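You operate a simulated robot arm through the tools that you are given. There is no shell and no other tool. Be economical: measure what you need, move in short steps, check, and stop when the job is done.

Carry out the task below with a simulated two-armed robot. There is one attempt and no reset: what you move stays moved.

TASK
Take the orange speaker and leave it on top of the green spare radio. Then take the wand and leave it on the top of the fridge. Then fetch the yellow dust cap and set it on the top of the radio bench. Then lift the jack flap of the green-band microphone open. The order counts.

Only the result counts: the job must be done as asked and must still hold three seconds after the hand-in. Knocking over, shifting, dropping, spilling or breaking anything else fails it. Lids that push on must go on centred and level and be pressed home; caps that screw on are set level and turned clockwise until they are tight.

THE ROBOT
Two 7-joint arms with three-finger grippers on one trunk, on a base that drives. Base frame: it is fixed to the floor where the robot stands at the start and does not move with it; the origin is under the middle of the robot, x ahead of it, y to its left, z up. Readings come in mm, rad, newtons and seconds.
The left shoulder is at the start at [40, 154, 1013], the right one opposite. With the tool pointing down near the work surface each hand reaches from about 240 to 640 mm from the robot's upright axis, wherever it stands, measured 20 degrees to its own side. Places, roughly: green spare radio [750, 0, 750]; jack flap of the green-band microphone [-1000, -4400, 800]; orange speaker [500, -250, 750]; top of the fridge [700, -2300, 800]; top of the radio bench [-3200, -1600, 800]; wand (21x4x3 cm) [-1400, -1400, 800]; yellow dust cap (3x3x2 cm) [-3100, -3200, 800]. Payload 2.69 kg a hand.
The tool frame of a hand sits at the grasp point between the pads (the TCP): z along the fingers, y along the line on which they close. The tips reach 29 mm beyond it. Largest opening 120 mm; the body of the gripper starts 78 mm behind the TCP.
Orientation is that of the tool frame in the base frame, as a unit quaternion [w, x, y, z]. With the fingers straight down and closing along the base's y, the tool's x points along the base's -x, its y along +y and its z along -z.

THE INTERFACE
- The arms move only by the tool arm_command. It takes "left_motion", "right_motion" or both (then of equal length, played together; a hand with none holds still); each is a list of rows, each an object of numbers (a shift or turn left out is 0, a gripper value left out holds the last): "tx", "ty", "tz": the shift along the tool's x, y, z in units of 500 mm (1.0 is 500 mm); "wx", "wy", "wz": the turn, a rotation vector about the tool's x, y, z in units of 90 degrees (1.0 is 90 degrees). In form: [{"tx": .., "ty": .., "tz": .., "wx": .., "wy": .., "wz": ..}, ...]. A call has 1 to 8 rows; each row is the pose to reach, as a shift and turn from the pose commanded when the call began, along the tool's axes at that moment. "left_hand" and "right_hand" are, for a hand that has rows, the finger opening in cm, from 0 to 12, set as the call begins (left out, the last holds). A call with a number of a shift or a turn outside -1 to 1 is refused whole. A row lasts 0.2 s, in which the tool goes at most 50 mm and 0.15 rad; a call with a longer step from one row to the next is refused whole, and so is a gripper value outside its range. A pose out of reach is approached as far as the arm can. The call stops where the force on the tool passes 40 N (or 10 N more than at its start, if that is more) or the arm is blocked; 0.2 s more then pass. Each finger halts on what it meets, pressing with about 25 N; the grip force reading is that of the motor and also rises with nothing between the fingers. The clock runs only during rows and for 0.2 s after the last one: add rows that repeat a pose to give the fingers time. It gives the time, the measured TCP pose, the force on the tool (base axes), the opening and the grip force at its end, in the units of the frame above (readings bear some noise), with the torque about the TCP (base axes, N m) and any sound that the robot's microphone picked up.
- Cameras (640 x 400 px; columns grow to the right, rows downward): "scene" is now at [152.7, -18.9, 1202.4]; the picture's right is [-0.19, -0.98, 0.00], its down [-0.17, 0.03, -0.98] and it looks along [0.97, -0.18, -0.17] (base axes); focal length 214 px, centre (320, 200). "left" rides on the left gripper at [63, 0, -104] in its tool frame; the picture's right is [-0.01, 1.00, 0.00], its down [-0.83, 0.00, -0.56] and it looks along [-0.56, 0.00, 0.83] (tool axes); focal length 275 px, centre (320, 200). "right" rides on the right gripper at [63, 0, -104] in its tool frame; the picture's right is [0.00, 1.00, 0.00], its down [-0.83, 0.00, -0.56] and it looks along [-0.56, 0.00, 0.83] (tool axes); focal length 275 px, centre (320, 200). There is no depth. A picture from a camera that has moved, and an enlarged one, comes with that camera's place and axes in the base frame and with its lens.
- camera(camera): a new picture of that camera. No time passes.
- lift_body(by): slides the trunk up (or, below 0, down) by that many mm; the arms and the scene camera ride with it, the base frame stays. It gives what a move gives, with no picture.
- roll_base(legs): drives the robot by 1 to 6 legs, each [ahead, left, turn to the left] in mm, mm and rad, along the robot's own axes; the way and the turn of a leg run together, so that a leg with both is an arc; at most 1500 mm and 3.142 rad a leg. The arms and the cameras ride along, it lands a little off, and it stops where it bumps. It gives what a move gives.
- pan_tilt(pan, tilt): turns the head with the scene camera to pan (to the left, within 1.396 rad either way) and tilt (down, from -0.506 to 1.204), counted from straight ahead of the robot. It gives what a move gives.
- zoom(camera, box): a new picture of the part [left, top, right, bottom] of that camera's present view, enlarged. No time passes.
- close_job(): hands the job in; it is judged then, once.

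Work in short steps. Places have to be worked out from the pictures, the camera data and where the tool is seen: move nearer, look again, correct. Check each grasp and each placing, and mend what went wrong. You have 165 turns and 138 pictures in all, those below and enlarged ones among them. Open the grippers and draw the arms clear of the work before you hand the job in, unless the task says otherwise; then end with one line.

The tools are called after "Request:" by a JSON object that holds its "op" and its "data". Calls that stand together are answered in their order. arm_command: Moves the arms, as the interface text tells. Its arguments: {"type":"object","properties":{"left_motion":{"type":"array"},"left_hand":{"type":"number"},"right_motion":{"type":"array"},"right_hand":{"type":"number"}},"required":[]} The other tools are called the same way: lift_body (by) slides the trunk up or down; roll_base (legs) drives the base; pan_tilt (pan, tilt) turns the head that bears the scene camera; camera (camera) takes a picture; zoom (camera, box) takes an enlarged picture of a part of a camera's view; close_job () hands the job in.

At the start:

```text
clock: 0.0
left_position: [332.5, 88.3, 1162.2]
left_ee_rot: [0.0, -0.001, 1.0, -0.001]
left_contact_force: [-0.2, 0.7, 0.0]
left_torque: [0.02, -0.04, 0.01]
left_gripper_width: 120.1
left_grip_force: 0.1
right_position: [296.7, -173.0, 1129.6]
right_ee_rot: [-0.001, 0.0, 1.0, 0.0]
right_contact_force: [0.4, 0.6, -0.1]
right_torque: [-0.01, -0.02, -0.01]
right_gripper_width: 120.3
right_grip_force: 0.2
trunk travel left (down, up): [-380.0, 58.0]
robot x, y, heading: [-0.8, 0.2, 0.003]
head pan, tilt: [-0.187, 0.173]
```

scene: 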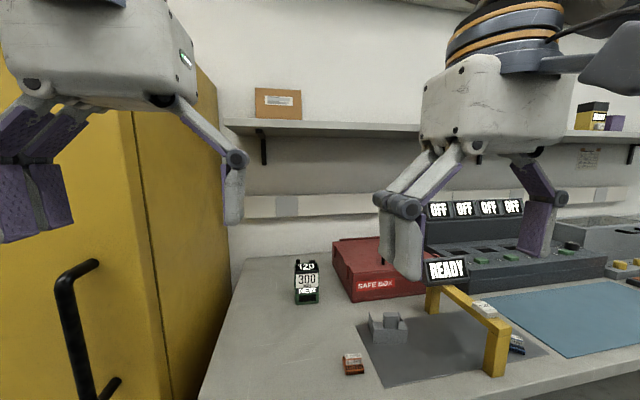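
right: 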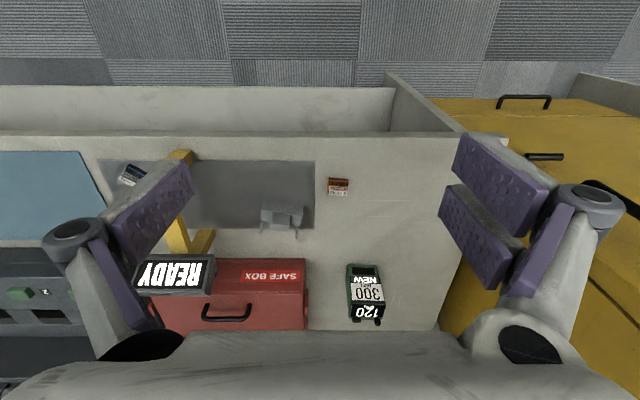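
left: 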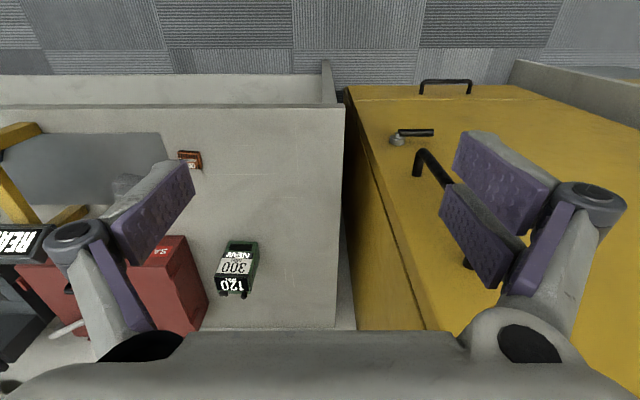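

I start by looking closer at the orange item and the green radio.

Request:
{"op": "zoom", "data": {"camera": "scene", "box": [260, 240, 420, 400]}}

Request:
{"op": "zoom", "data": {"camera": "right", "box": [240, 140, 440, 340]}}

```text
2.50 times, centred on (340, 320) of scene
camera zoom: at [152.7, -18.9, 1202.4], right [-0.19, -0.98, 0.0], down [-0.17, 0.03, -0.98], along [0.97, -0.18, -0.17], focal length 536 px, centre (270, -100)
```

zoom: 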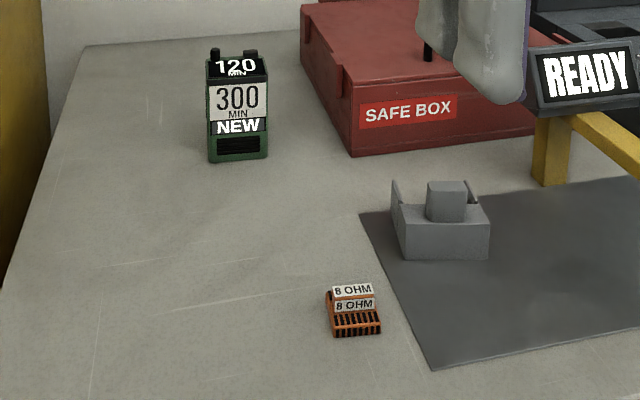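

```text
2.00 times, centred on (340, 240) of right
camera zoom: at [232.5, -173.5, 1234.2], right [0.0, 1.0, 0.0], down [0.83, 0.0, 0.56], along [0.56, 0.0, -0.83], focal length 551 px, centre (280, 120)
```

zoom: 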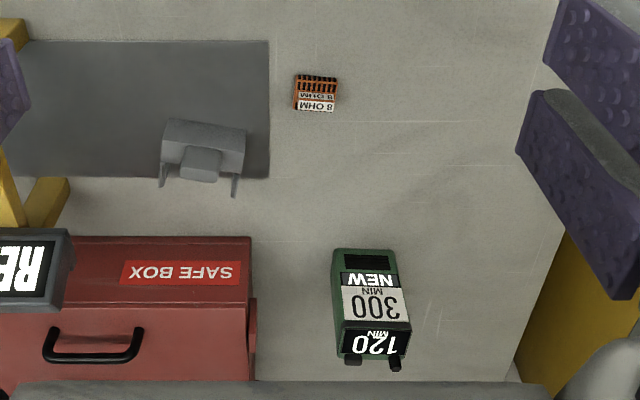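

Triangulating the two views: table top z≈830, speaker around [471,-142,842], radio front foot around [668,-82,830]. I move the right hand nearer for a closer look.

Request:
{"op": "arm_command", "data": {"right_motion": [{"tx": -0.056, "ty": 0.012, "tz": 0.06}, {"tx": -0.112, "ty": 0.024, "tz": 0.12}, {"tx": -0.168, "ty": 0.037, "tz": 0.18}, {"tx": -0.224, "ty": 0.05, "tz": 0.24}, {"tx": -0.28, "ty": 0.062, "tz": 0.3}]}}

Request:
{"op": "camera", "data": {"camera": "right"}}

Request:
{"op": "pan_tilt", "data": {"pan": -0.2, "tilt": 0.6}}

Request:
{"op": "camera", "data": {"camera": "scene"}}

```text
clock: 1.2
left_position: [332.9, 88.2, 1161.7]
left_ee_rot: [-0.001, -0.001, 1.0, -0.002]
left_contact_force: [0.1, 0.3, 0.5]
left_torque: [0.0, 0.02, -0.03]
left_gripper_width: 119.7
left_grip_force: 0.1
right_position: [436.6, -143.0, 979.0]
right_ee_rot: [0.0, -0.001, 1.0, 0.001]
right_contact_force: [0.1, 0.1, -0.4]
right_torque: [-0.01, 0.01, 0.03]
right_gripper_width: 120.0
right_grip_force: 0.1
trunk travel left (down, up): [-380.0, 58.0]
robot x, y, heading: [2.0, 0.0, 0.003]
head pan, tilt: [-0.187, 0.173]
```

```text
132 pictures are left
camera right: at [372.4, -142.7, 1082.9], right [0.0, 1.0, 0.0], down [0.83, 0.0, 0.56], along [0.56, 0.0, -0.83], focal length 275 px, centre (320, 200)
```

right: 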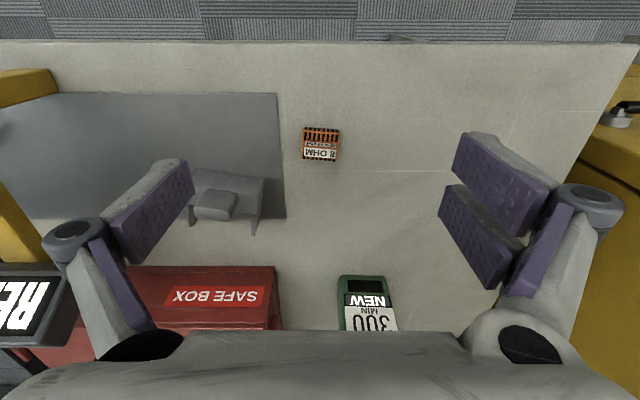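

```text
clock: 2.1
left_position: [331.6, 86.7, 1162.6]
left_ee_rot: [-0.001, -0.001, 1.0, -0.001]
left_contact_force: [-0.4, 0.4, 0.3]
left_torque: [0.0, 0.02, 0.0]
left_gripper_width: 120.1
left_grip_force: 0.1
right_position: [435.8, -143.7, 978.2]
right_ee_rot: [0.0, 0.0, 1.0, 0.0]
right_contact_force: [1.0, 0.6, -0.2]
right_torque: [-0.03, -0.03, 0.01]
right_gripper_width: 119.9
right_grip_force: 0.1
trunk travel left (down, up): [-380.0, 58.0]
robot x, y, heading: [-0.8, 4.7, 0.001]
head pan, tilt: [-0.201, 0.6]
```

```text
131 pictures are left
camera scene: at [148.0, -19.2, 1163.1], right [-0.2, -0.98, 0.0], down [-0.55, 0.11, -0.83], along [0.81, -0.16, -0.56], focal length 214 px, centre (320, 200)
```

scene: 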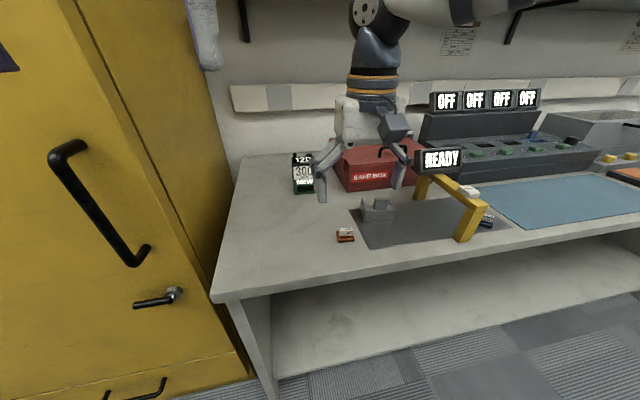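

Request:
{"op": "zoom", "data": {"camera": "right", "box": [280, 100, 360, 180]}}

Request:
{"op": "zoom", "data": {"camera": "scene", "box": [270, 130, 410, 260]}}

```text
5.00 times, centred on (320, 140) of right
camera zoom: at [371.3, -142.8, 1083.6], right [0.0, 1.0, 0.0], down [0.83, 0.0, 0.56], along [0.56, 0.0, -0.83], focal length 1376 px, centre (320, 500)
```

zoom: 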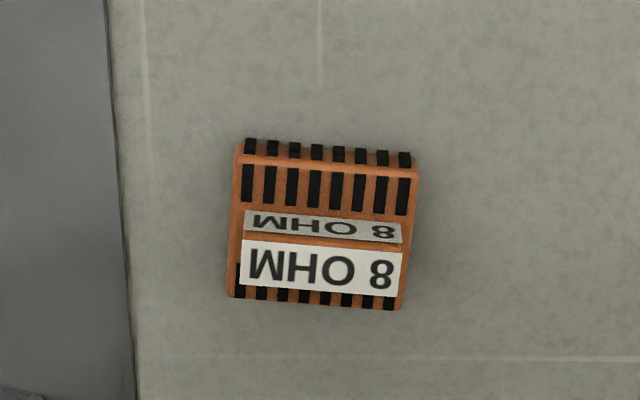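

```text
3.08 times, centred on (340, 195) of scene
camera zoom: at [148.0, -19.2, 1163.1], right [-0.2, -0.98, 0.0], down [-0.55, 0.11, -0.83], along [0.81, -0.16, -0.56], focal length 660 px, centre (258, 215)
```

zoom: 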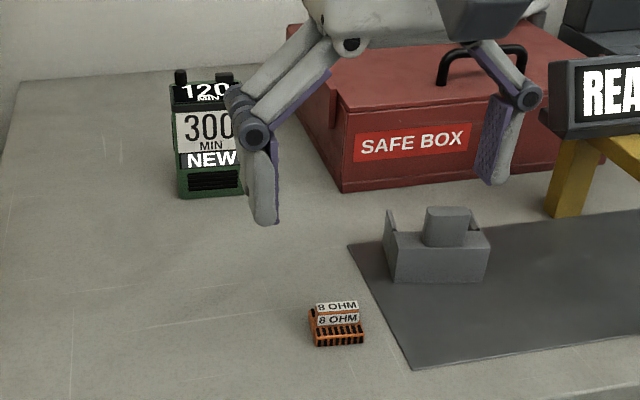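

The speaker is a stepped block about 34 mm wide at [471,-142.5], turned about 3°. I narrow the right hand and go down over it.

Request:
{"op": "arm_command", "data": {"right_motion": [{"tx": -0.035, "ty": 0.001, "tz": 0.05, "wz": 0.02}, {"tx": -0.07, "ty": 0.002, "tz": 0.12, "wz": 0.04}, {"tx": -0.07, "ty": 0.002, "tz": 0.18, "wz": 0.04}, {"tx": -0.07, "ty": 0.002, "tz": 0.224, "wz": 0.04}, {"tx": -0.07, "ty": 0.002, "tz": 0.224, "wz": 0.04}], "right_hand": 7}}

Request:
{"op": "camera", "data": {"camera": "right"}}

Request:
{"op": "zoom", "data": {"camera": "scene", "box": [290, 180, 410, 260]}}

```text
clock: 3.3
left_position: [331.8, 86.8, 1162.6]
left_ee_rot: [0.0, -0.001, 1.0, -0.001]
left_contact_force: [-0.6, 0.2, 0.8]
left_torque: [0.02, -0.01, 0.03]
left_gripper_width: 119.9
left_grip_force: 0.1
right_position: [473.2, -142.4, 867.9]
right_ee_rot: [0.0, 0.031, 1.0, 0.0]
right_contact_force: [-0.6, 0.1, -1.4]
right_torque: [0.05, -0.01, -0.02]
right_gripper_width: 69.9
right_grip_force: 0.1
trunk travel left (down, up): [-380.0, 58.0]
robot x, y, heading: [-2.8, -0.0, 0.002]
head pan, tilt: [-0.201, 0.6]
```

```text
128 pictures are left
camera right: at [409.1, -138.3, 972.9], right [0.06, 1.0, 0.0], down [0.83, -0.05, 0.56], along [0.56, -0.03, -0.83], focal length 275 px, centre (320, 200)
```

right: 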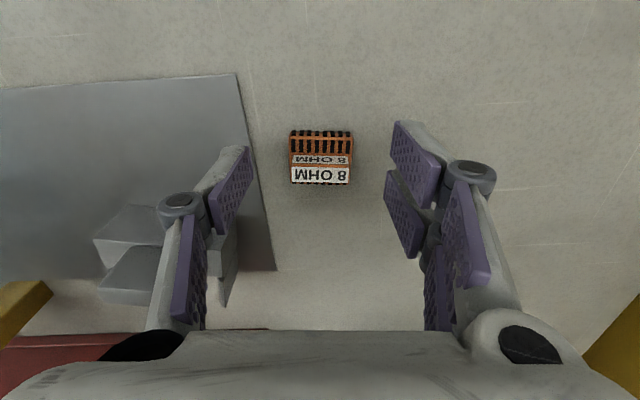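

```text
5.00 times, centred on (350, 220) of scene
camera zoom: at [147.9, -19.2, 1163.1], right [-0.2, -0.98, 0.0], down [-0.55, 0.11, -0.83], along [0.81, -0.16, -0.56], focal length 1072 px, centre (170, 100)
```

zoom: 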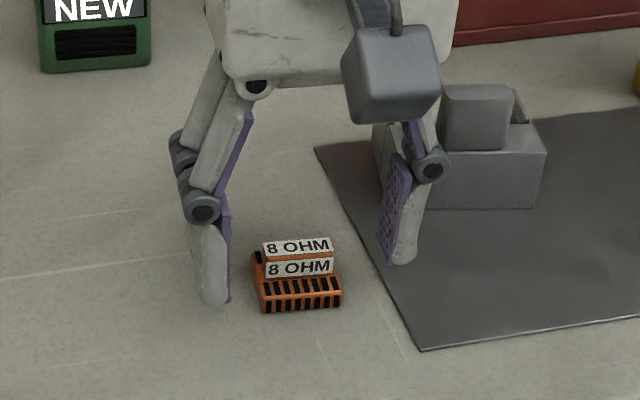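

Centred over the speaker, tips about 8 mm above the table; I close the hand.

Request:
{"op": "arm_command", "data": {"right_motion": [{}, {}, {}], "right_hand": 1}}

Request:
{"op": "arm_command", "data": {"right_motion": [{"tz": -0.08}, {"tz": -0.16}, {"tz": -0.24}]}}

Request:
{"op": "camera", "data": {"camera": "right"}}

```text
clock: 4.1
left_position: [332.4, 87.2, 1162.7]
left_ee_rot: [0.0, -0.001, 1.0, 0.0]
left_contact_force: [0.9, 0.3, 0.2]
left_torque: [-0.05, -0.02, -0.02]
left_gripper_width: 120.2
left_grip_force: 0.1
right_position: [473.6, -141.8, 868.8]
right_ee_rot: [-0.001, 0.032, 0.999, 0.001]
right_contact_force: [0.0, 0.0, 0.0]
right_torque: [-0.04, -0.01, 0.0]
right_gripper_width: 29.3
right_grip_force: 25.0
trunk travel left (down, up): [-380.0, 58.0]
robot x, y, heading: [-3.8, 3.9, 0.001]
head pan, tilt: [-0.201, 0.6]
```

```text
clock: 4.9
left_position: [332.5, 87.8, 1163.2]
left_ee_rot: [0.001, -0.001, 1.0, -0.001]
left_contact_force: [-0.5, 0.0, 0.1]
left_torque: [0.0, 0.02, 0.02]
left_gripper_width: 120.0
left_grip_force: 0.1
right_position: [470.4, -140.7, 988.9]
right_ee_rot: [0.0, 0.031, 1.0, 0.0]
right_contact_force: [0.6, 0.1, -0.4]
right_torque: [0.02, -0.03, -0.01]
right_gripper_width: 29.1
right_grip_force: 24.8
trunk travel left (down, up): [-380.0, 58.0]
robot x, y, heading: [-1.9, -1.1, 0.001]
head pan, tilt: [-0.201, 0.6]
```

```text
126 pictures are left
camera right: at [406.9, -137.2, 1093.3], right [0.06, 1.0, 0.0], down [0.83, -0.05, 0.56], along [0.56, -0.03, -0.83], focal length 275 px, centre (320, 200)
```

right: 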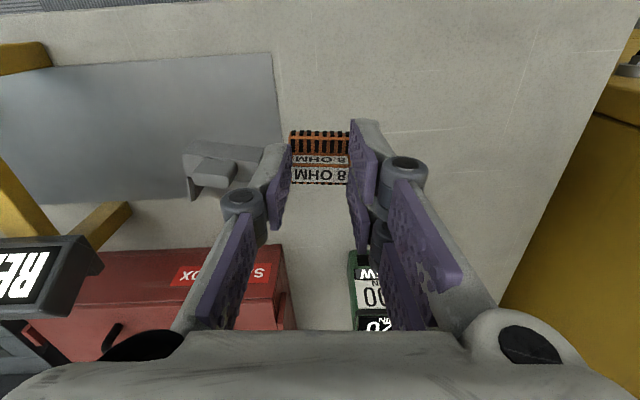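

Held. Now I inspect the radio's top from the left wrist camera.

Request:
{"op": "zoom", "data": {"camera": "left", "box": [180, 210, 300, 320]}}

Request:
{"op": "zoom", "data": {"camera": "scene", "box": [260, 120, 360, 210]}}

```text
3.64 times, centred on (240, 265) of left
camera zoom: at [269.1, 85.6, 1265.4], right [0.0, 1.0, 0.0], down [0.83, 0.0, 0.56], along [0.56, 0.0, -0.83], focal length 1001 px, centre (611, -36)
```

zoom: 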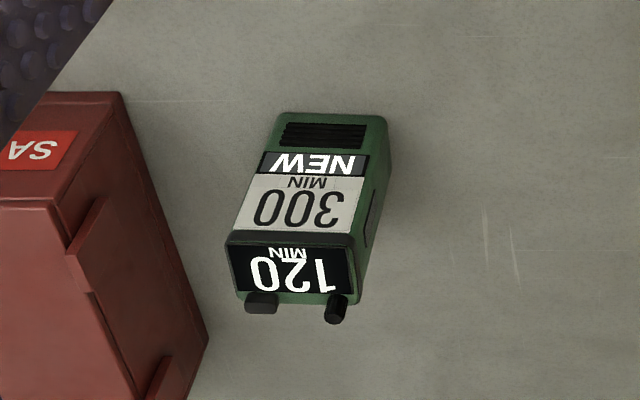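

```text
4.44 times, centred on (310, 165) of scene
camera zoom: at [147.7, -19.3, 1163.1], right [-0.2, -0.98, 0.0], down [-0.55, 0.11, -0.83], along [0.81, -0.16, -0.56], focal length 953 px, centre (364, 356)
```

zoom: 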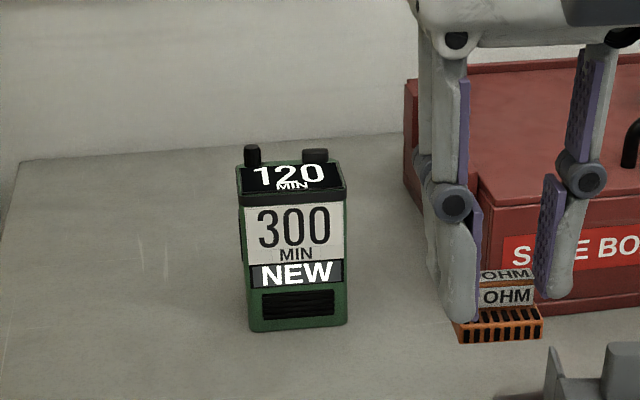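

The radio is an upright box: front at x≈667, top z≈925, knobs at the rear from x≈703, centre y≈-76. It lies beyond arm reach, so I roll ahead 100 mm.

Request:
{"op": "roll_base", "data": {"legs": [[100, 0, 0]]}}

Request:
{"op": "arm_command", "data": {"right_motion": [{"tz": -0.03}, {"tz": -0.06}]}}

Request:
{"op": "camera", "data": {"camera": "left"}}

Request:
{"op": "camera", "data": {"camera": "scene"}}

```text
clock: 6.0
left_position: [435.5, 87.6, 1162.6]
left_ee_rot: [0.0, -0.003, 1.0, -0.002]
left_contact_force: [1.2, -0.5, 1.1]
left_torque: [0.01, 0.06, 0.0]
left_gripper_width: 120.2
left_grip_force: 0.1
right_position: [574.2, -140.5, 987.9]
right_ee_rot: [0.0, 0.031, 1.0, -0.001]
right_contact_force: [0.7, 0.0, -1.4]
right_torque: [0.03, 0.01, 0.02]
right_gripper_width: 28.8
right_grip_force: 24.9
trunk travel left (down, up): [-380.0, 58.0]
robot x, y, heading: [103.6, -1.0, 0.002]
head pan, tilt: [-0.201, 0.6]
```

```text
clock: 6.6
left_position: [433.7, 88.1, 1161.6]
left_ee_rot: [0.002, -0.001, 1.0, -0.001]
left_contact_force: [0.6, 0.9, -0.2]
left_torque: [0.04, -0.01, 0.01]
left_gripper_width: 119.9
left_grip_force: 0.0
right_position: [571.8, -139.3, 1019.6]
right_ee_rot: [0.001, 0.031, 1.0, 0.0]
right_contact_force: [0.6, 0.0, 0.0]
right_torque: [0.0, 0.04, 0.03]
right_gripper_width: 29.1
right_grip_force: 25.1
trunk travel left (down, up): [-380.0, 58.0]
robot x, y, heading: [106.7, 1.1, 0.001]
head pan, tilt: [-0.201, 0.6]
```

```text
123 pictures are left
camera left: at [370.5, 86.2, 1265.3], right [0.0, 1.0, 0.0], down [0.83, 0.0, 0.56], along [0.56, 0.0, -0.83], focal length 275 px, centre (320, 200)
```

left: 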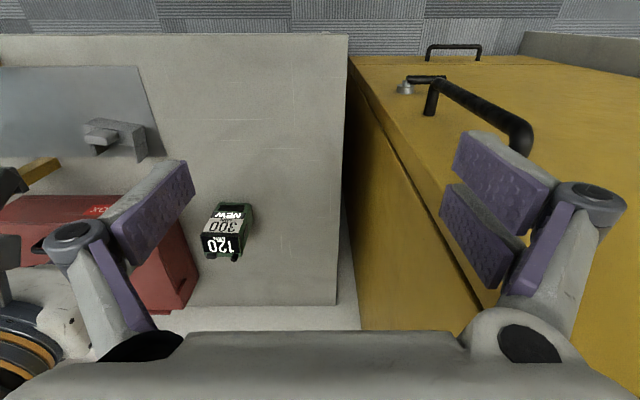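

```text
122 pictures are left
camera scene: at [249.3, -18.8, 1163.1], right [-0.2, -0.98, 0.0], down [-0.55, 0.11, -0.83], along [0.81, -0.16, -0.56], focal length 214 px, centre (320, 200)
```

scene: 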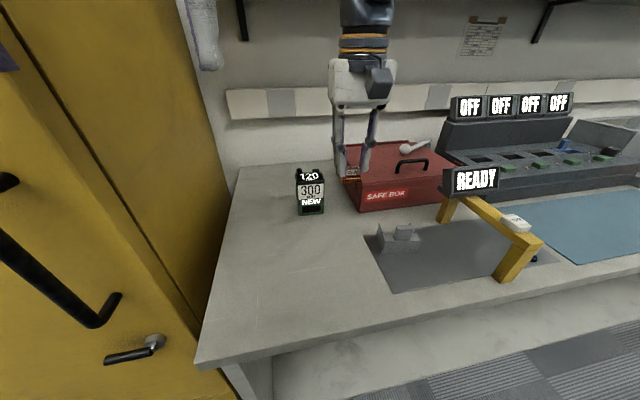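

Clear path; I carry the speaker over to above the radio at a safe height.

Request:
{"op": "arm_command", "data": {"right_motion": [{"tx": -0.054, "ty": 0.035, "tz": -0.01, "wz": -0.01}, {"tx": -0.108, "ty": 0.07, "tz": -0.01, "wz": -0.02}, {"tx": -0.162, "ty": 0.105, "tz": 0.0, "wz": -0.03}, {"tx": -0.2156, "ty": 0.1406, "tz": 0.01, "wz": -0.04}, {"tx": -0.2156, "ty": 0.1406, "tz": 0.02, "wz": -0.04}]}}

Request:
{"op": "camera", "data": {"camera": "right"}}

Request:
{"op": "zoom", "data": {"camera": "left", "box": [160, 180, 280, 280]}}

Request:
{"op": "zoom", "data": {"camera": "scene", "box": [250, 130, 370, 230]}}

```text
clock: 7.8
left_position: [433.4, 87.7, 1161.7]
left_ee_rot: [0.0, -0.001, 1.0, 0.0]
left_contact_force: [-0.1, 0.4, -0.5]
left_torque: [0.01, -0.03, 0.0]
left_gripper_width: 120.0
left_grip_force: 0.1
right_position: [645.6, -85.8, 1000.1]
right_ee_rot: [0.0, -0.001, 1.0, 0.0]
right_contact_force: [0.2, -0.9, -1.0]
right_torque: [0.04, 0.0, 0.02]
right_gripper_width: 28.9
right_grip_force: 24.4
right hand out of reach, approached as far as the arm can: row 3, 4, 5
trunk travel left (down, up): [-380.0, 58.0]
robot x, y, heading: [101.6, -0.5, 0.0]
head pan, tilt: [-0.201, 0.6]
```

```text
121 pictures are left
camera right: at [582.7, -85.6, 1105.2], right [-0.01, 1.0, 0.0], down [0.83, 0.01, 0.56], along [0.56, 0.0, -0.83], focal length 275 px, centre (320, 200)
```

right: 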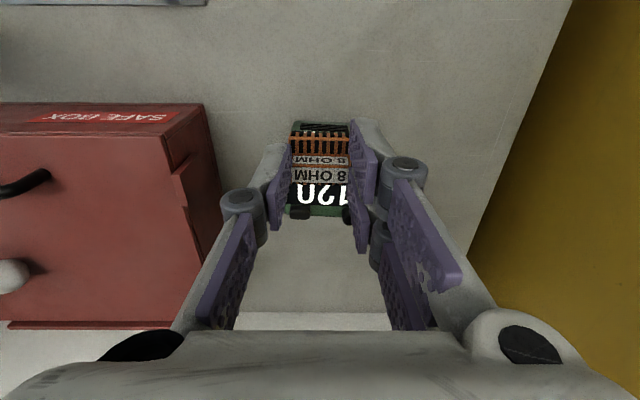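

```text
4.00 times, centred on (220, 230) of left
camera zoom: at [370.7, 86.0, 1265.2], right [0.0, 1.0, 0.0], down [0.83, 0.0, 0.56], along [0.56, 0.0, -0.83], focal length 1101 px, centre (720, 80)
```

zoom: 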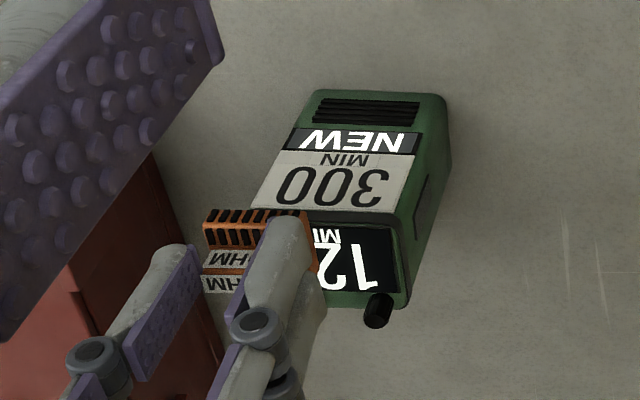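

```text
4.00 times, centred on (310, 180) of scene
camera zoom: at [249.4, -19.0, 1163.1], right [-0.2, -0.98, 0.0], down [-0.55, 0.11, -0.82], along [0.81, -0.16, -0.57], focal length 858 px, centre (360, 280)
```

zoom: 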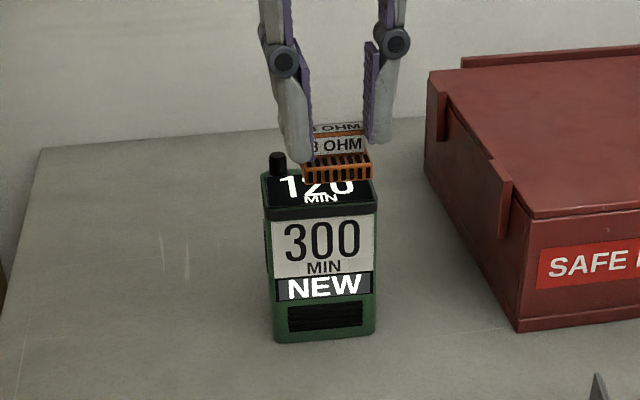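

The arm fell 40 mm short, so I roll ahead a little more while the speaker is above the knobs.

Request:
{"op": "roll_base", "data": {"legs": [[45, 0, 0]]}}

Request:
{"op": "camera", "data": {"camera": "right"}}

```text
clock: 8.8
left_position: [482.5, 88.1, 1161.6]
left_ee_rot: [0.0, -0.002, 1.0, 0.0]
left_contact_force: [0.2, 0.2, -1.6]
left_torque: [0.01, 0.01, 0.02]
left_gripper_width: 120.3
left_grip_force: 0.1
right_position: [695.1, -85.2, 999.8]
right_ee_rot: [-0.001, -0.001, 1.0, 0.0]
right_contact_force: [1.1, -0.4, -0.2]
right_torque: [-0.04, 0.05, 0.03]
right_gripper_width: 29.2
right_grip_force: 24.6
trunk travel left (down, up): [-380.0, 58.0]
robot x, y, heading: [147.9, 0.3, 0.002]
head pan, tilt: [-0.201, 0.6]
```

```text
118 pictures are left
camera right: at [630.6, -85.4, 1105.0], right [-0.01, 1.0, 0.0], down [0.83, 0.01, 0.56], along [0.56, 0.0, -0.83], focal length 275 px, centre (320, 200)
```

right: 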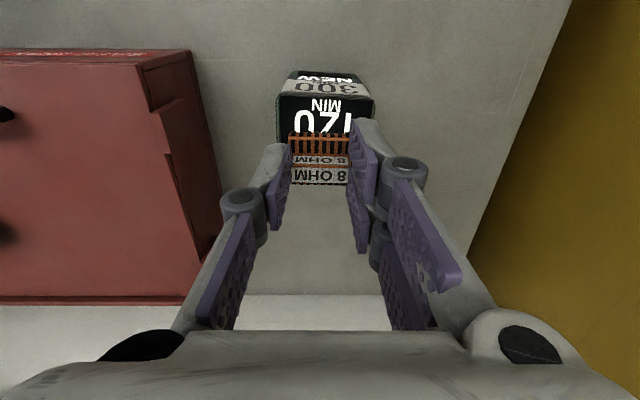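

New estimate: radio front x≈673, centre y≈-81, top z≈923. I shift to [688,-81] and lower partway.

Request:
{"op": "arm_command", "data": {"right_motion": [{"tx": 0.014, "ty": 0.008, "tz": 0.0}, {"tx": 0.014, "ty": 0.008, "tz": 0.02}, {"tx": 0.014, "ty": 0.008, "tz": 0.04}, {"tx": 0.014, "ty": 0.008, "tz": 0.04}]}}

Request:
{"op": "camera", "data": {"camera": "right"}}

Request:
{"op": "zoom", "data": {"camera": "left", "box": [140, 160, 260, 260]}}

Request:
{"op": "zoom", "data": {"camera": "scene", "box": [230, 130, 370, 230]}}

```text
clock: 9.8
left_position: [482.4, 87.2, 1163.9]
left_ee_rot: [0.0, -0.001, 1.0, 0.0]
left_contact_force: [0.5, 0.9, -0.9]
left_torque: [0.01, -0.02, -0.03]
left_gripper_width: 120.0
left_grip_force: 0.0
right_position: [687.8, -82.7, 979.7]
right_ee_rot: [0.001, -0.002, 1.0, 0.0]
right_contact_force: [-0.3, 0.3, -0.1]
right_torque: [-0.04, 0.01, -0.03]
right_gripper_width: 28.8
right_grip_force: 24.8
trunk travel left (down, up): [-380.0, 58.0]
robot x, y, heading: [148.6, 0.5, 0.003]
head pan, tilt: [-0.201, 0.6]
```

```text
117 pictures are left
camera right: at [622.4, -82.2, 1084.5], right [-0.01, 1.0, 0.0], down [0.83, 0.01, 0.56], along [0.56, 0.0, -0.83], focal length 275 px, centre (320, 200)
```

right: 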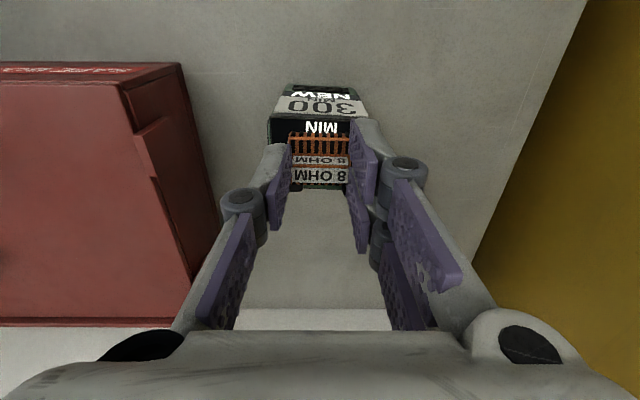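

```text
4.00 times, centred on (200, 210) of left
camera zoom: at [417.7, 86.3, 1265.2], right [0.0, 1.0, 0.0], down [0.83, 0.0, 0.56], along [0.56, 0.0, -0.83], focal length 1101 px, centre (800, 160)
```

zoom: 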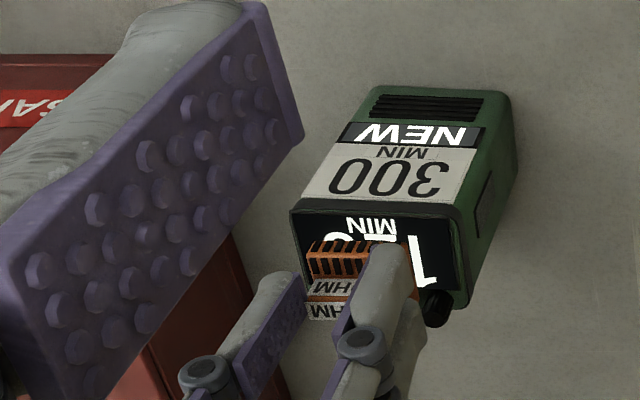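

```text
4.00 times, centred on (300, 180) of scene
camera zoom: at [296.4, -18.7, 1163.1], right [-0.2, -0.98, 0.0], down [-0.55, 0.11, -0.83], along [0.81, -0.16, -0.56], focal length 858 px, centre (400, 280)
```

zoom: 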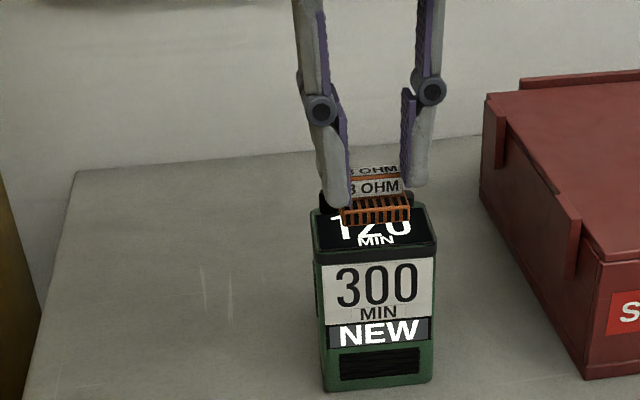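

Well aligned; I lower in small steps watching force.

Request:
{"op": "arm_command", "data": {"right_motion": [{"tz": 0.012}, {"tz": 0.024}, {"tz": 0.032}, {"tz": 0.032}]}}

Request:
{"op": "zoom", "data": {"camera": "scene", "box": [270, 140, 350, 200]}}

```text
clock: 10.8
left_position: [478.9, 88.1, 1164.0]
left_ee_rot: [0.001, -0.001, 1.0, 0.001]
left_contact_force: [-0.2, -0.6, 0.6]
left_torque: [0.01, 0.01, 0.03]
left_gripper_width: 119.9
left_grip_force: 0.1
right_position: [685.3, -82.3, 965.6]
right_ee_rot: [0.002, -0.001, 1.0, 0.0]
right_contact_force: [3.2, -2.5, 24.0]
right_torque: [-0.08, -0.26, 0.0]
right_gripper_width: 29.7
right_grip_force: 24.6
trunk travel left (down, up): [-380.0, 58.0]
robot x, y, heading: [151.3, -0.7, -0.002]
head pan, tilt: [-0.201, 0.6]
```

```text
6.67 times, centred on (310, 170) of scene
camera zoom: at [294.9, -18.9, 1163.6], right [-0.2, -0.98, 0.0], down [-0.55, 0.11, -0.83], along [0.81, -0.16, -0.56], focal length 1430 px, centre (387, 400)
```

zoom: 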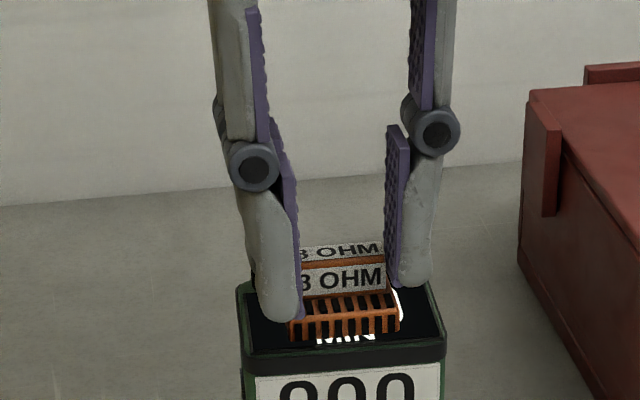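

Contact made (24 N). I ease 2 mm and open gently.

Request:
{"op": "arm_command", "data": {"right_motion": [{"tz": -0.004}]}}

Request:
{"op": "arm_command", "data": {"right_motion": [{}, {}], "right_hand": 5}}

Request:
{"op": "arm_command", "data": {"right_motion": [{"tz": -0.04}, {"tz": -0.12}, {"tz": -0.2}, {"tz": -0.28}]}}

Request:
{"op": "zoom", "data": {"camera": "scene", "box": [240, 130, 360, 230]}}

Request:
{"op": "camera", "data": {"camera": "right"}}

```text
clock: 11.2
left_position: [479.4, 87.1, 1161.2]
left_ee_rot: [0.0, -0.002, 1.0, 0.0]
left_contact_force: [0.7, -0.1, 1.2]
left_torque: [-0.01, -0.02, 0.04]
left_gripper_width: 120.1
left_grip_force: 0.0
right_position: [685.9, -80.5, 966.0]
right_ee_rot: [-0.001, -0.001, 1.0, 0.0]
right_contact_force: [3.2, -2.8, 13.8]
right_torque: [-0.12, -0.38, -0.04]
right_gripper_width: 29.1
right_grip_force: 24.8
trunk travel left (down, up): [-380.0, 58.0]
robot x, y, heading: [147.3, -0.0, 0.001]
head pan, tilt: [-0.201, 0.6]
```

```text
clock: 11.8
left_position: [481.7, 88.8, 1161.8]
left_ee_rot: [0.0, -0.002, 1.0, -0.001]
left_contact_force: [0.3, 0.0, -0.6]
left_torque: [-0.02, -0.01, -0.01]
left_gripper_width: 120.0
left_grip_force: 0.1
right_position: [685.8, -80.7, 965.0]
right_ee_rot: [-0.001, -0.001, 1.0, 0.001]
right_contact_force: [0.7, 0.0, -0.2]
right_torque: [0.0, -0.02, 0.02]
right_gripper_width: 50.1
right_grip_force: 0.0
trunk travel left (down, up): [-380.0, 58.0]
robot x, y, heading: [143.4, -0.8, 0.001]
head pan, tilt: [-0.201, 0.6]
```

```text
clock: 12.8
left_position: [479.5, 86.8, 1162.3]
left_ee_rot: [0.0, -0.002, 1.0, -0.001]
left_contact_force: [0.4, 0.1, -0.2]
left_torque: [0.02, -0.01, 0.0]
left_gripper_width: 119.7
left_grip_force: 0.1
right_position: [650.0, -85.9, 1084.9]
right_ee_rot: [0.001, -0.001, 1.0, 0.0]
right_contact_force: [0.0, -0.1, 0.5]
right_torque: [-0.03, -0.04, 0.0]
right_gripper_width: 50.1
right_grip_force: 0.1
right hand out of reach, approached as far as the arm can: row 2, 3, 4
trunk travel left (down, up): [-380.0, 58.0]
robot x, y, heading: [149.8, -0.9, 0.001]
head pan, tilt: [-0.201, 0.6]
```

```text
4.00 times, centred on (300, 180) of scene
camera zoom: at [295.9, -18.2, 1163.2], right [-0.2, -0.98, 0.0], down [-0.55, 0.11, -0.83], along [0.81, -0.16, -0.56], focal length 858 px, centre (400, 280)
```

zoom: 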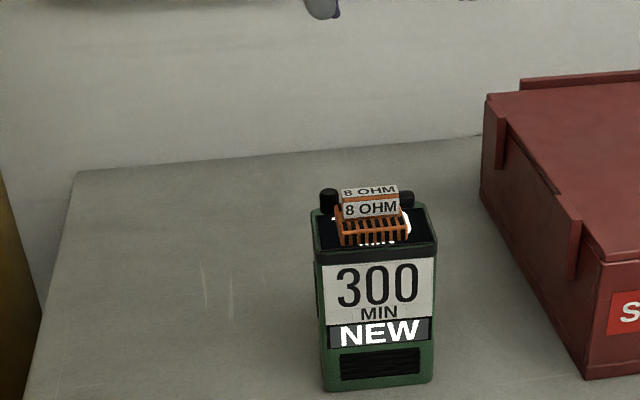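

```text
112 pictures are left
camera right: at [586.5, -85.2, 1189.1], right [-0.01, 1.0, 0.0], down [0.83, 0.01, 0.56], along [0.56, 0.0, -0.83], focal length 275 px, centre (320, 200)
```

right: 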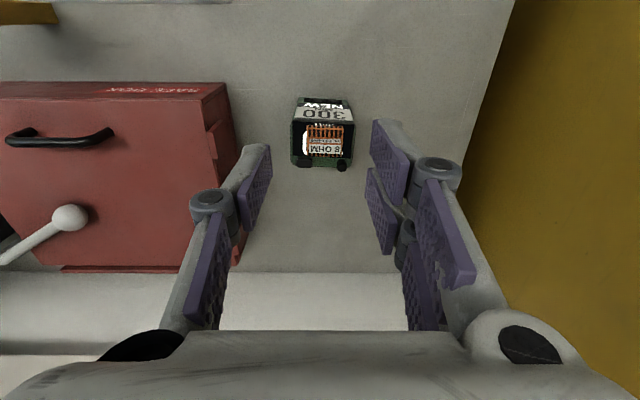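

The speaker sits flat on the radio, clear of the knobs. Now I draw the right arm back and then roll back and look around for the wand.

Request:
{"op": "arm_command", "data": {"right_motion": [{"tx": 0.09, "ty": -0.02}, {"tx": 0.18, "ty": -0.04}, {"tx": 0.27, "ty": -0.06}, {"tx": 0.36, "ty": -0.08}, {"tx": 0.45, "ty": -0.1}, {"tx": 0.54, "ty": -0.12}, {"tx": 0.63, "ty": -0.14}, {"tx": 0.72, "ty": -0.16}], "right_hand": 12}}

Request:
{"op": "roll_base", "data": {"legs": [[-300, 0, 0], [0, 0, -1.57]]}}

Request:
{"op": "pan_tilt", "data": {"pan": -0.6, "tilt": 0.3}}

Request:
{"op": "camera", "data": {"camera": "scene"}}

```text
clock: 14.6
left_position: [480.0, 87.8, 1162.5]
left_ee_rot: [0.001, -0.002, 1.0, -0.001]
left_contact_force: [0.1, -0.4, -0.7]
left_torque: [0.03, 0.02, 0.0]
left_gripper_width: 119.8
left_grip_force: 0.1
right_position: [289.5, -166.7, 1086.3]
right_ee_rot: [0.001, 0.001, 1.0, 0.001]
right_contact_force: [-0.7, 0.7, -0.8]
right_torque: [0.02, -0.01, 0.04]
right_gripper_width: 119.9
right_grip_force: 0.1
trunk travel left (down, up): [-380.0, 58.0]
robot x, y, heading: [147.7, 4.8, 0.004]
head pan, tilt: [-0.201, 0.6]
```

```text
clock: 20.4
left_position: [-62.8, -333.4, 1162.0]
left_ee_rot: [0.0, 0.708, 0.706, 0.0]
left_contact_force: [-0.1, -0.4, 0.4]
left_torque: [0.01, -0.01, 0.01]
left_gripper_width: 119.9
left_grip_force: 0.0
right_position: [-315.4, -141.3, 1086.9]
right_ee_rot: [0.0, 0.709, 0.705, 0.0]
right_contact_force: [-0.3, -0.2, -0.4]
right_torque: [0.0, -0.01, 0.0]
right_gripper_width: 119.9
right_grip_force: 0.0
trunk travel left (down, up): [-380.0, 58.0]
robot x, y, heading: [-148.2, -4.1, -1.576]
head pan, tilt: [-0.201, 0.6]
```

```text
clock: 21.3
left_position: [-61.9, -333.2, 1163.7]
left_ee_rot: [0.0, 0.708, 0.706, 0.0]
left_contact_force: [-0.2, 0.5, 0.2]
left_torque: [0.01, -0.01, 0.03]
left_gripper_width: 119.8
left_grip_force: 0.1
right_position: [-315.2, -141.8, 1086.6]
right_ee_rot: [-0.001, 0.709, 0.705, 0.0]
right_contact_force: [0.0, -0.2, -0.3]
right_torque: [0.03, 0.02, 0.01]
right_gripper_width: 119.8
right_grip_force: 0.1
trunk travel left (down, up): [-380.0, 58.0]
robot x, y, heading: [-147.3, -1.3, -1.576]
head pan, tilt: [-0.6, 0.3]
```

```text
111 pictures are left
camera scene: at [-200.9, -139.3, 1190.5], right [-0.82, 0.57, 0.0], down [0.17, 0.24, -0.96], along [-0.54, -0.79, -0.3], focal length 214 px, centre (320, 200)
```

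scene: 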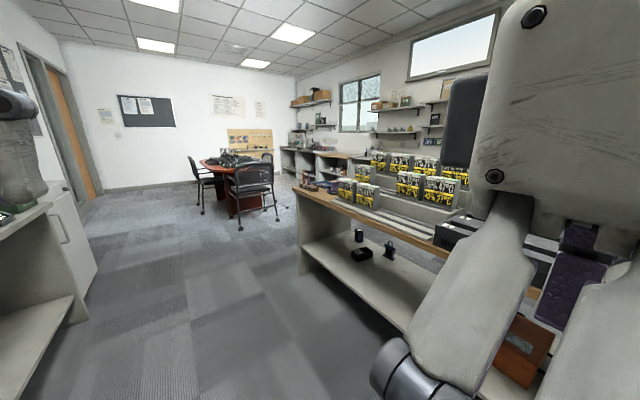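

Request:
{"op": "zoom", "data": {"camera": "scene", "box": [280, 130, 480, 290]}}

Request:
{"op": "pan_tilt", "data": {"pan": 0.2, "tilt": 0.4}}

Request:
{"op": "camera", "data": {"camera": "scene"}}

```text
2.50 times, centred on (380, 210) of scene
camera zoom: at [-200.9, -139.3, 1190.5], right [-0.82, 0.57, 0.0], down [0.17, 0.24, -0.96], along [-0.54, -0.79, -0.3], focal length 536 px, centre (170, 175)
```

zoom: 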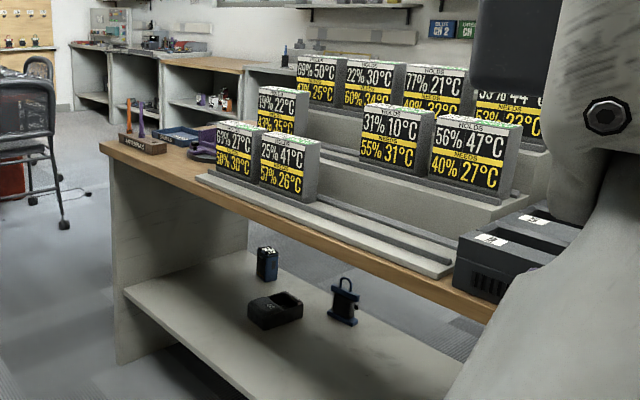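

```text
clock: 22.4
left_position: [-62.2, -333.8, 1162.7]
left_ee_rot: [0.0, 0.708, 0.706, -0.001]
left_contact_force: [0.1, -0.2, -0.6]
left_torque: [-0.02, -0.01, 0.0]
left_gripper_width: 119.8
left_grip_force: 0.0
right_position: [-315.4, -140.1, 1086.0]
right_ee_rot: [0.001, 0.709, 0.705, 0.0]
right_contact_force: [-0.6, 0.9, 0.0]
right_torque: [-0.01, -0.04, 0.01]
right_gripper_width: 119.9
right_grip_force: 0.1
trunk travel left (down, up): [-380.0, 58.0]
robot x, y, heading: [-149.8, -2.3, -1.574]
head pan, tilt: [0.201, 0.4]
```

```text
109 pictures are left
camera scene: at [-129.9, -153.4, 1181.3], right [-0.98, -0.19, 0.0], down [-0.08, 0.38, -0.92], along [0.18, -0.9, -0.39], focal length 214 px, centre (320, 200)
```

scene: 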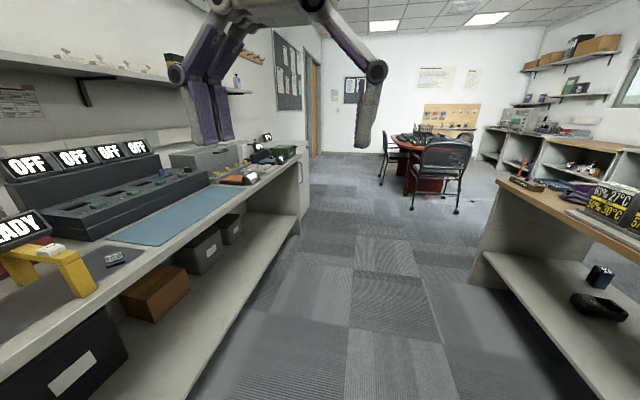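

The counter with a holder, tray and a purple item sits to the right, front around x≈-900. I roll ahead 1100 mm and turn to face it.

Request:
{"op": "roll_base", "data": {"legs": [[1150, 0, 0], [0, 0, -1.57]]}}

Request:
{"op": "pan_tilt", "data": {"pan": 0.0, "tilt": 0.5}}

Request:
{"op": "camera", "data": {"camera": "scene"}}

```text
clock: 32.2
left_position: [-487.4, -1243.7, 1164.1]
left_ee_rot: [0.0, 1.0, -0.005, -0.001]
left_contact_force: [-0.1, -0.4, 0.4]
left_torque: [0.02, 0.06, 0.0]
left_gripper_width: 120.2
left_grip_force: 0.0
right_position: [-291.4, -992.6, 1086.5]
right_ee_rot: [0.0, 1.0, -0.005, 0.0]
right_contact_force: [-0.5, 0.2, 1.0]
right_torque: [0.03, -0.04, -0.01]
right_gripper_width: 120.1
right_grip_force: 0.1
trunk travel left (down, up): [-380.0, 58.0]
robot x, y, heading: [-150.4, -1158.5, 3.135]
head pan, tilt: [0.201, 0.4]
```

```text
clock: 32.9
left_position: [-485.0, -1245.1, 1161.6]
left_ee_rot: [0.001, 1.0, -0.005, 0.0]
left_contact_force: [0.5, 0.7, -0.2]
left_torque: [0.04, -0.02, -0.01]
left_gripper_width: 120.0
left_grip_force: 0.0
right_position: [-293.3, -992.9, 1086.1]
right_ee_rot: [0.0, 1.0, -0.005, 0.0]
right_contact_force: [0.5, 0.4, 0.3]
right_torque: [-0.01, 0.01, 0.04]
right_gripper_width: 120.1
right_grip_force: 0.1
trunk travel left (down, up): [-380.0, 58.0]
robot x, y, heading: [-153.4, -1158.8, 3.134]
head pan, tilt: [0.0, 0.499]
```

```text
108 pictures are left
camera scene: at [-303.6, -1161.0, 1172.2], right [0.01, 1.0, 0.0], down [0.48, 0.0, -0.88], along [-0.88, 0.01, -0.48], focal length 214 px, centre (320, 200)
```

scene: 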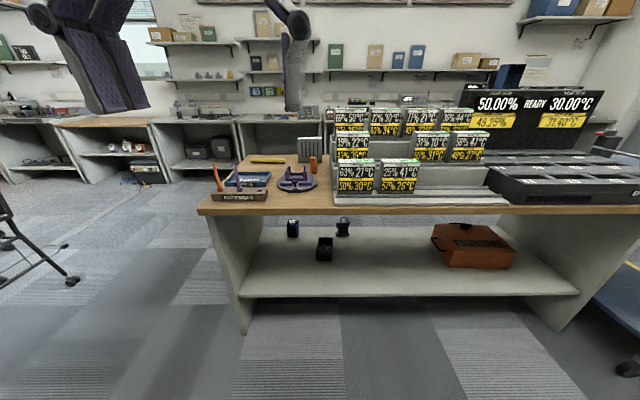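

Request:
{"op": "zoom", "data": {"camera": "scene", "box": [190, 130, 350, 230]}}

```text
4.00 times, centred on (270, 180) of scene
camera zoom: at [-303.6, -1161.0, 1172.2], right [0.01, 1.0, 0.0], down [0.48, 0.0, -0.88], along [-0.88, 0.01, -0.48], focal length 858 px, centre (520, 280)
```

zoom: 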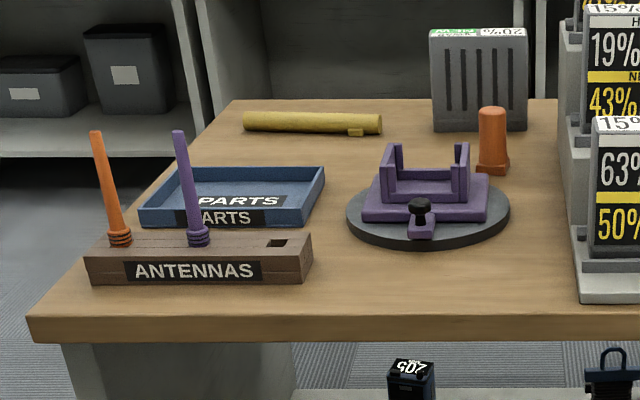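

The yellow tube with a switch, far left on the counter near [-1530,-1470,~770], fits the wand. The counter's left end is at y≈-1600, so I go round to that end and face +y.

Request:
{"op": "roll_base", "data": {"legs": [[0, 870, 0], [1300, 0, 0], [0, 0, -1.57]]}}

Request:
{"op": "pan_tilt", "data": {"pan": 0.0, "tilt": 0.7}}

Request:
{"op": "camera", "data": {"camera": "scene"}}

```text
clock: 49.8
left_position: [-1534.8, -1593.0, 1161.8]
left_ee_rot: [-0.001, -0.675, 0.738, 0.0]
left_contact_force: [0.0, -0.3, 0.0]
left_torque: [0.0, 0.0, -0.01]
left_gripper_width: 120.0
left_grip_force: 0.0
right_position: [-1298.5, -1805.3, 1086.7]
right_ee_rot: [-0.001, -0.674, 0.738, 0.0]
right_contact_force: [-0.8, -0.7, 0.3]
right_torque: [-0.03, -0.04, -0.01]
right_gripper_width: 120.2
right_grip_force: 0.0
trunk travel left (down, up): [-380.0, 58.0]
robot x, y, heading: [-1477.1, -1931.6, 1.478]
head pan, tilt: [0.0, 0.499]
```

```text
clock: 50.5
left_position: [-1534.5, -1593.4, 1162.6]
left_ee_rot: [-0.001, -0.675, 0.738, 0.0]
left_contact_force: [0.6, -0.3, 0.2]
left_torque: [-0.02, 0.0, 0.0]
left_gripper_width: 120.0
left_grip_force: 0.0
right_position: [-1299.3, -1807.0, 1086.0]
right_ee_rot: [0.0, -0.674, 0.739, 0.001]
right_contact_force: [-0.1, -0.1, 0.7]
right_torque: [0.01, -0.05, 0.04]
right_gripper_width: 119.9
right_grip_force: 0.0
trunk travel left (down, up): [-380.0, 58.0]
robot x, y, heading: [-1476.6, -1932.7, 1.482]
head pan, tilt: [0.0, 0.7]
```

```text
106 pictures are left
camera scene: at [-1464.6, -1788.7, 1154.5], right [1.0, -0.09, 0.0], down [-0.06, -0.64, -0.77], along [0.07, 0.76, -0.64], focal length 214 px, centre (320, 200)
```

scene: 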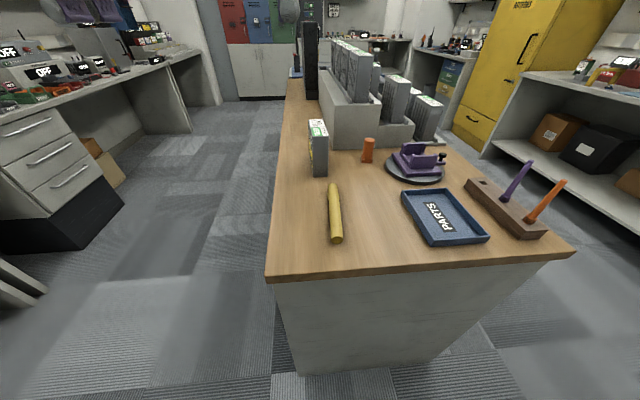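

The wand's centre comes out near [-1392,-1390,~785], lying along y. I draw the left hand aside and bring the right hand above the wand.

Request:
{"op": "arm_command", "data": {"right_motion": [{"tx": -0.08, "ty": 0.02, "tz": 0.01}, {"tx": -0.16, "ty": 0.05, "tz": 0.02}, {"tx": -0.24, "ty": 0.08, "tz": 0.04}, {"tx": -0.32, "ty": 0.11, "tz": 0.06}, {"tx": -0.4, "ty": 0.14, "tz": 0.08}, {"tx": -0.48, "ty": 0.17, "tz": 0.1}, {"tx": -0.56, "ty": 0.2, "tz": 0.12}, {"tx": -0.64, "ty": 0.23, "tz": 0.14}], "left_motion": [{"tx": 0.05, "ty": 0.07}, {"tx": 0.1, "ty": 0.14}, {"tx": 0.15, "ty": 0.21}, {"tx": 0.2, "ty": 0.28}, {"tx": 0.2, "ty": 0.3}, {"tx": 0.2, "ty": 0.3}, {"tx": 0.2, "ty": 0.3}, {"tx": 0.2, "ty": 0.3}], "right_hand": 8}}

Request:
{"op": "camera", "data": {"camera": "right"}}

```text
clock: 52.3
left_position: [-1655.3, -1673.8, 1110.9]
left_ee_rot: [0.001, -0.675, 0.738, 0.0]
left_contact_force: [0.5, 0.0, 0.3]
left_torque: [-0.03, 0.01, 0.0]
left_gripper_width: 120.1
left_grip_force: 0.0
left hand out of reach, approached as far as the arm can: row 1, 2, 3, 4, 5, 6, 7, 8
right_position: [-1385.6, -1479.6, 1017.3]
right_ee_rot: [0.001, -0.674, 0.739, 0.0]
right_contact_force: [0.5, -0.1, 0.4]
right_torque: [0.01, -0.01, 0.0]
right_gripper_width: 79.7
right_grip_force: 0.0
trunk travel left (down, up): [-380.0, 58.0]
robot x, y, heading: [-1479.1, -1934.8, 1.481]
head pan, tilt: [0.0, 0.7]
```

```text
105 pictures are left
camera right: at [-1392.1, -1541.7, 1120.9], right [-1.0, 0.08, 0.0], down [0.07, 0.83, 0.56], along [0.05, 0.55, -0.83], focal length 275 px, centre (320, 200)
```

right: 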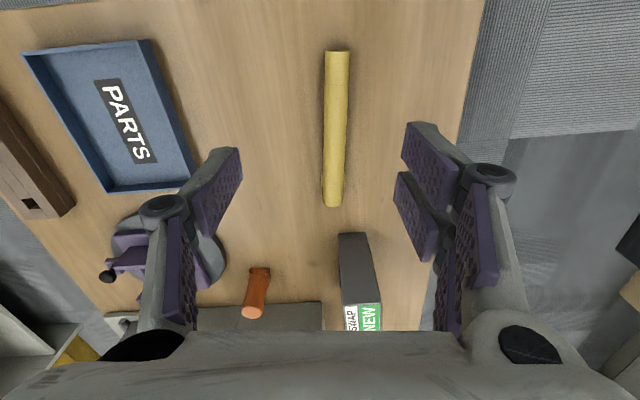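

Wand centre ≈[-1398,-1406], aligned with the robot's heading, about 28 mm wide. I lower toward it and re-check.

Request:
{"op": "arm_command", "data": {"right_motion": [{"tx": -0.04, "ty": 0.01, "tz": 0.07}, {"tx": -0.08, "ty": 0.02, "tz": 0.14}, {"tx": -0.12, "ty": 0.03, "tz": 0.22}, {"tx": -0.146, "ty": 0.038, "tz": 0.304}, {"tx": -0.146, "ty": 0.038, "tz": 0.304}]}}

Request:
{"op": "camera", "data": {"camera": "right"}}

Request:
{"op": "camera", "data": {"camera": "scene"}}

```text
clock: 53.5
left_position: [-1656.0, -1674.8, 1110.7]
left_ee_rot: [0.001, -0.676, 0.737, 0.0]
left_contact_force: [-0.7, -0.1, 0.1]
left_torque: [0.02, 0.0, -0.02]
left_gripper_width: 120.0
left_grip_force: 0.0
right_position: [-1400.3, -1402.4, 863.3]
right_ee_rot: [0.002, -0.674, 0.739, 0.0]
right_contact_force: [0.3, 0.0, 1.2]
right_torque: [0.01, -0.02, -0.02]
right_gripper_width: 79.8
right_grip_force: 0.1
trunk travel left (down, up): [-380.0, 58.0]
robot x, y, heading: [-1477.5, -1931.8, 1.482]
head pan, tilt: [0.0, 0.7]
```

```text
104 pictures are left
camera right: at [-1406.7, -1464.6, 966.9], right [-1.0, 0.08, 0.0], down [0.07, 0.83, 0.56], along [0.05, 0.56, -0.83], focal length 275 px, centre (320, 200)
```

right: 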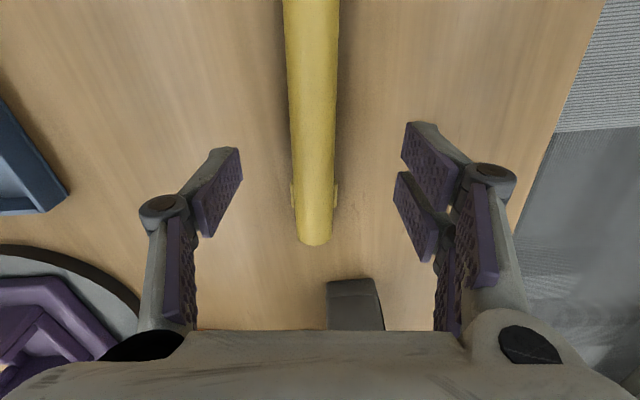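

```text
103 pictures are left
camera scene: at [-1464.6, -1789.0, 1154.6], right [1.0, -0.09, 0.0], down [-0.06, -0.64, -0.77], along [0.07, 0.76, -0.64], focal length 214 px, centre (320, 200)
```

scene: 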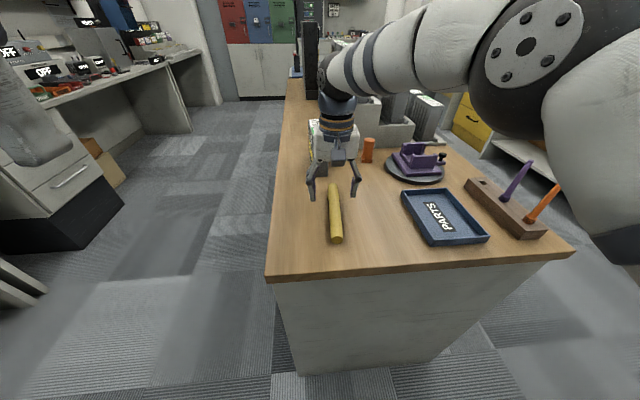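

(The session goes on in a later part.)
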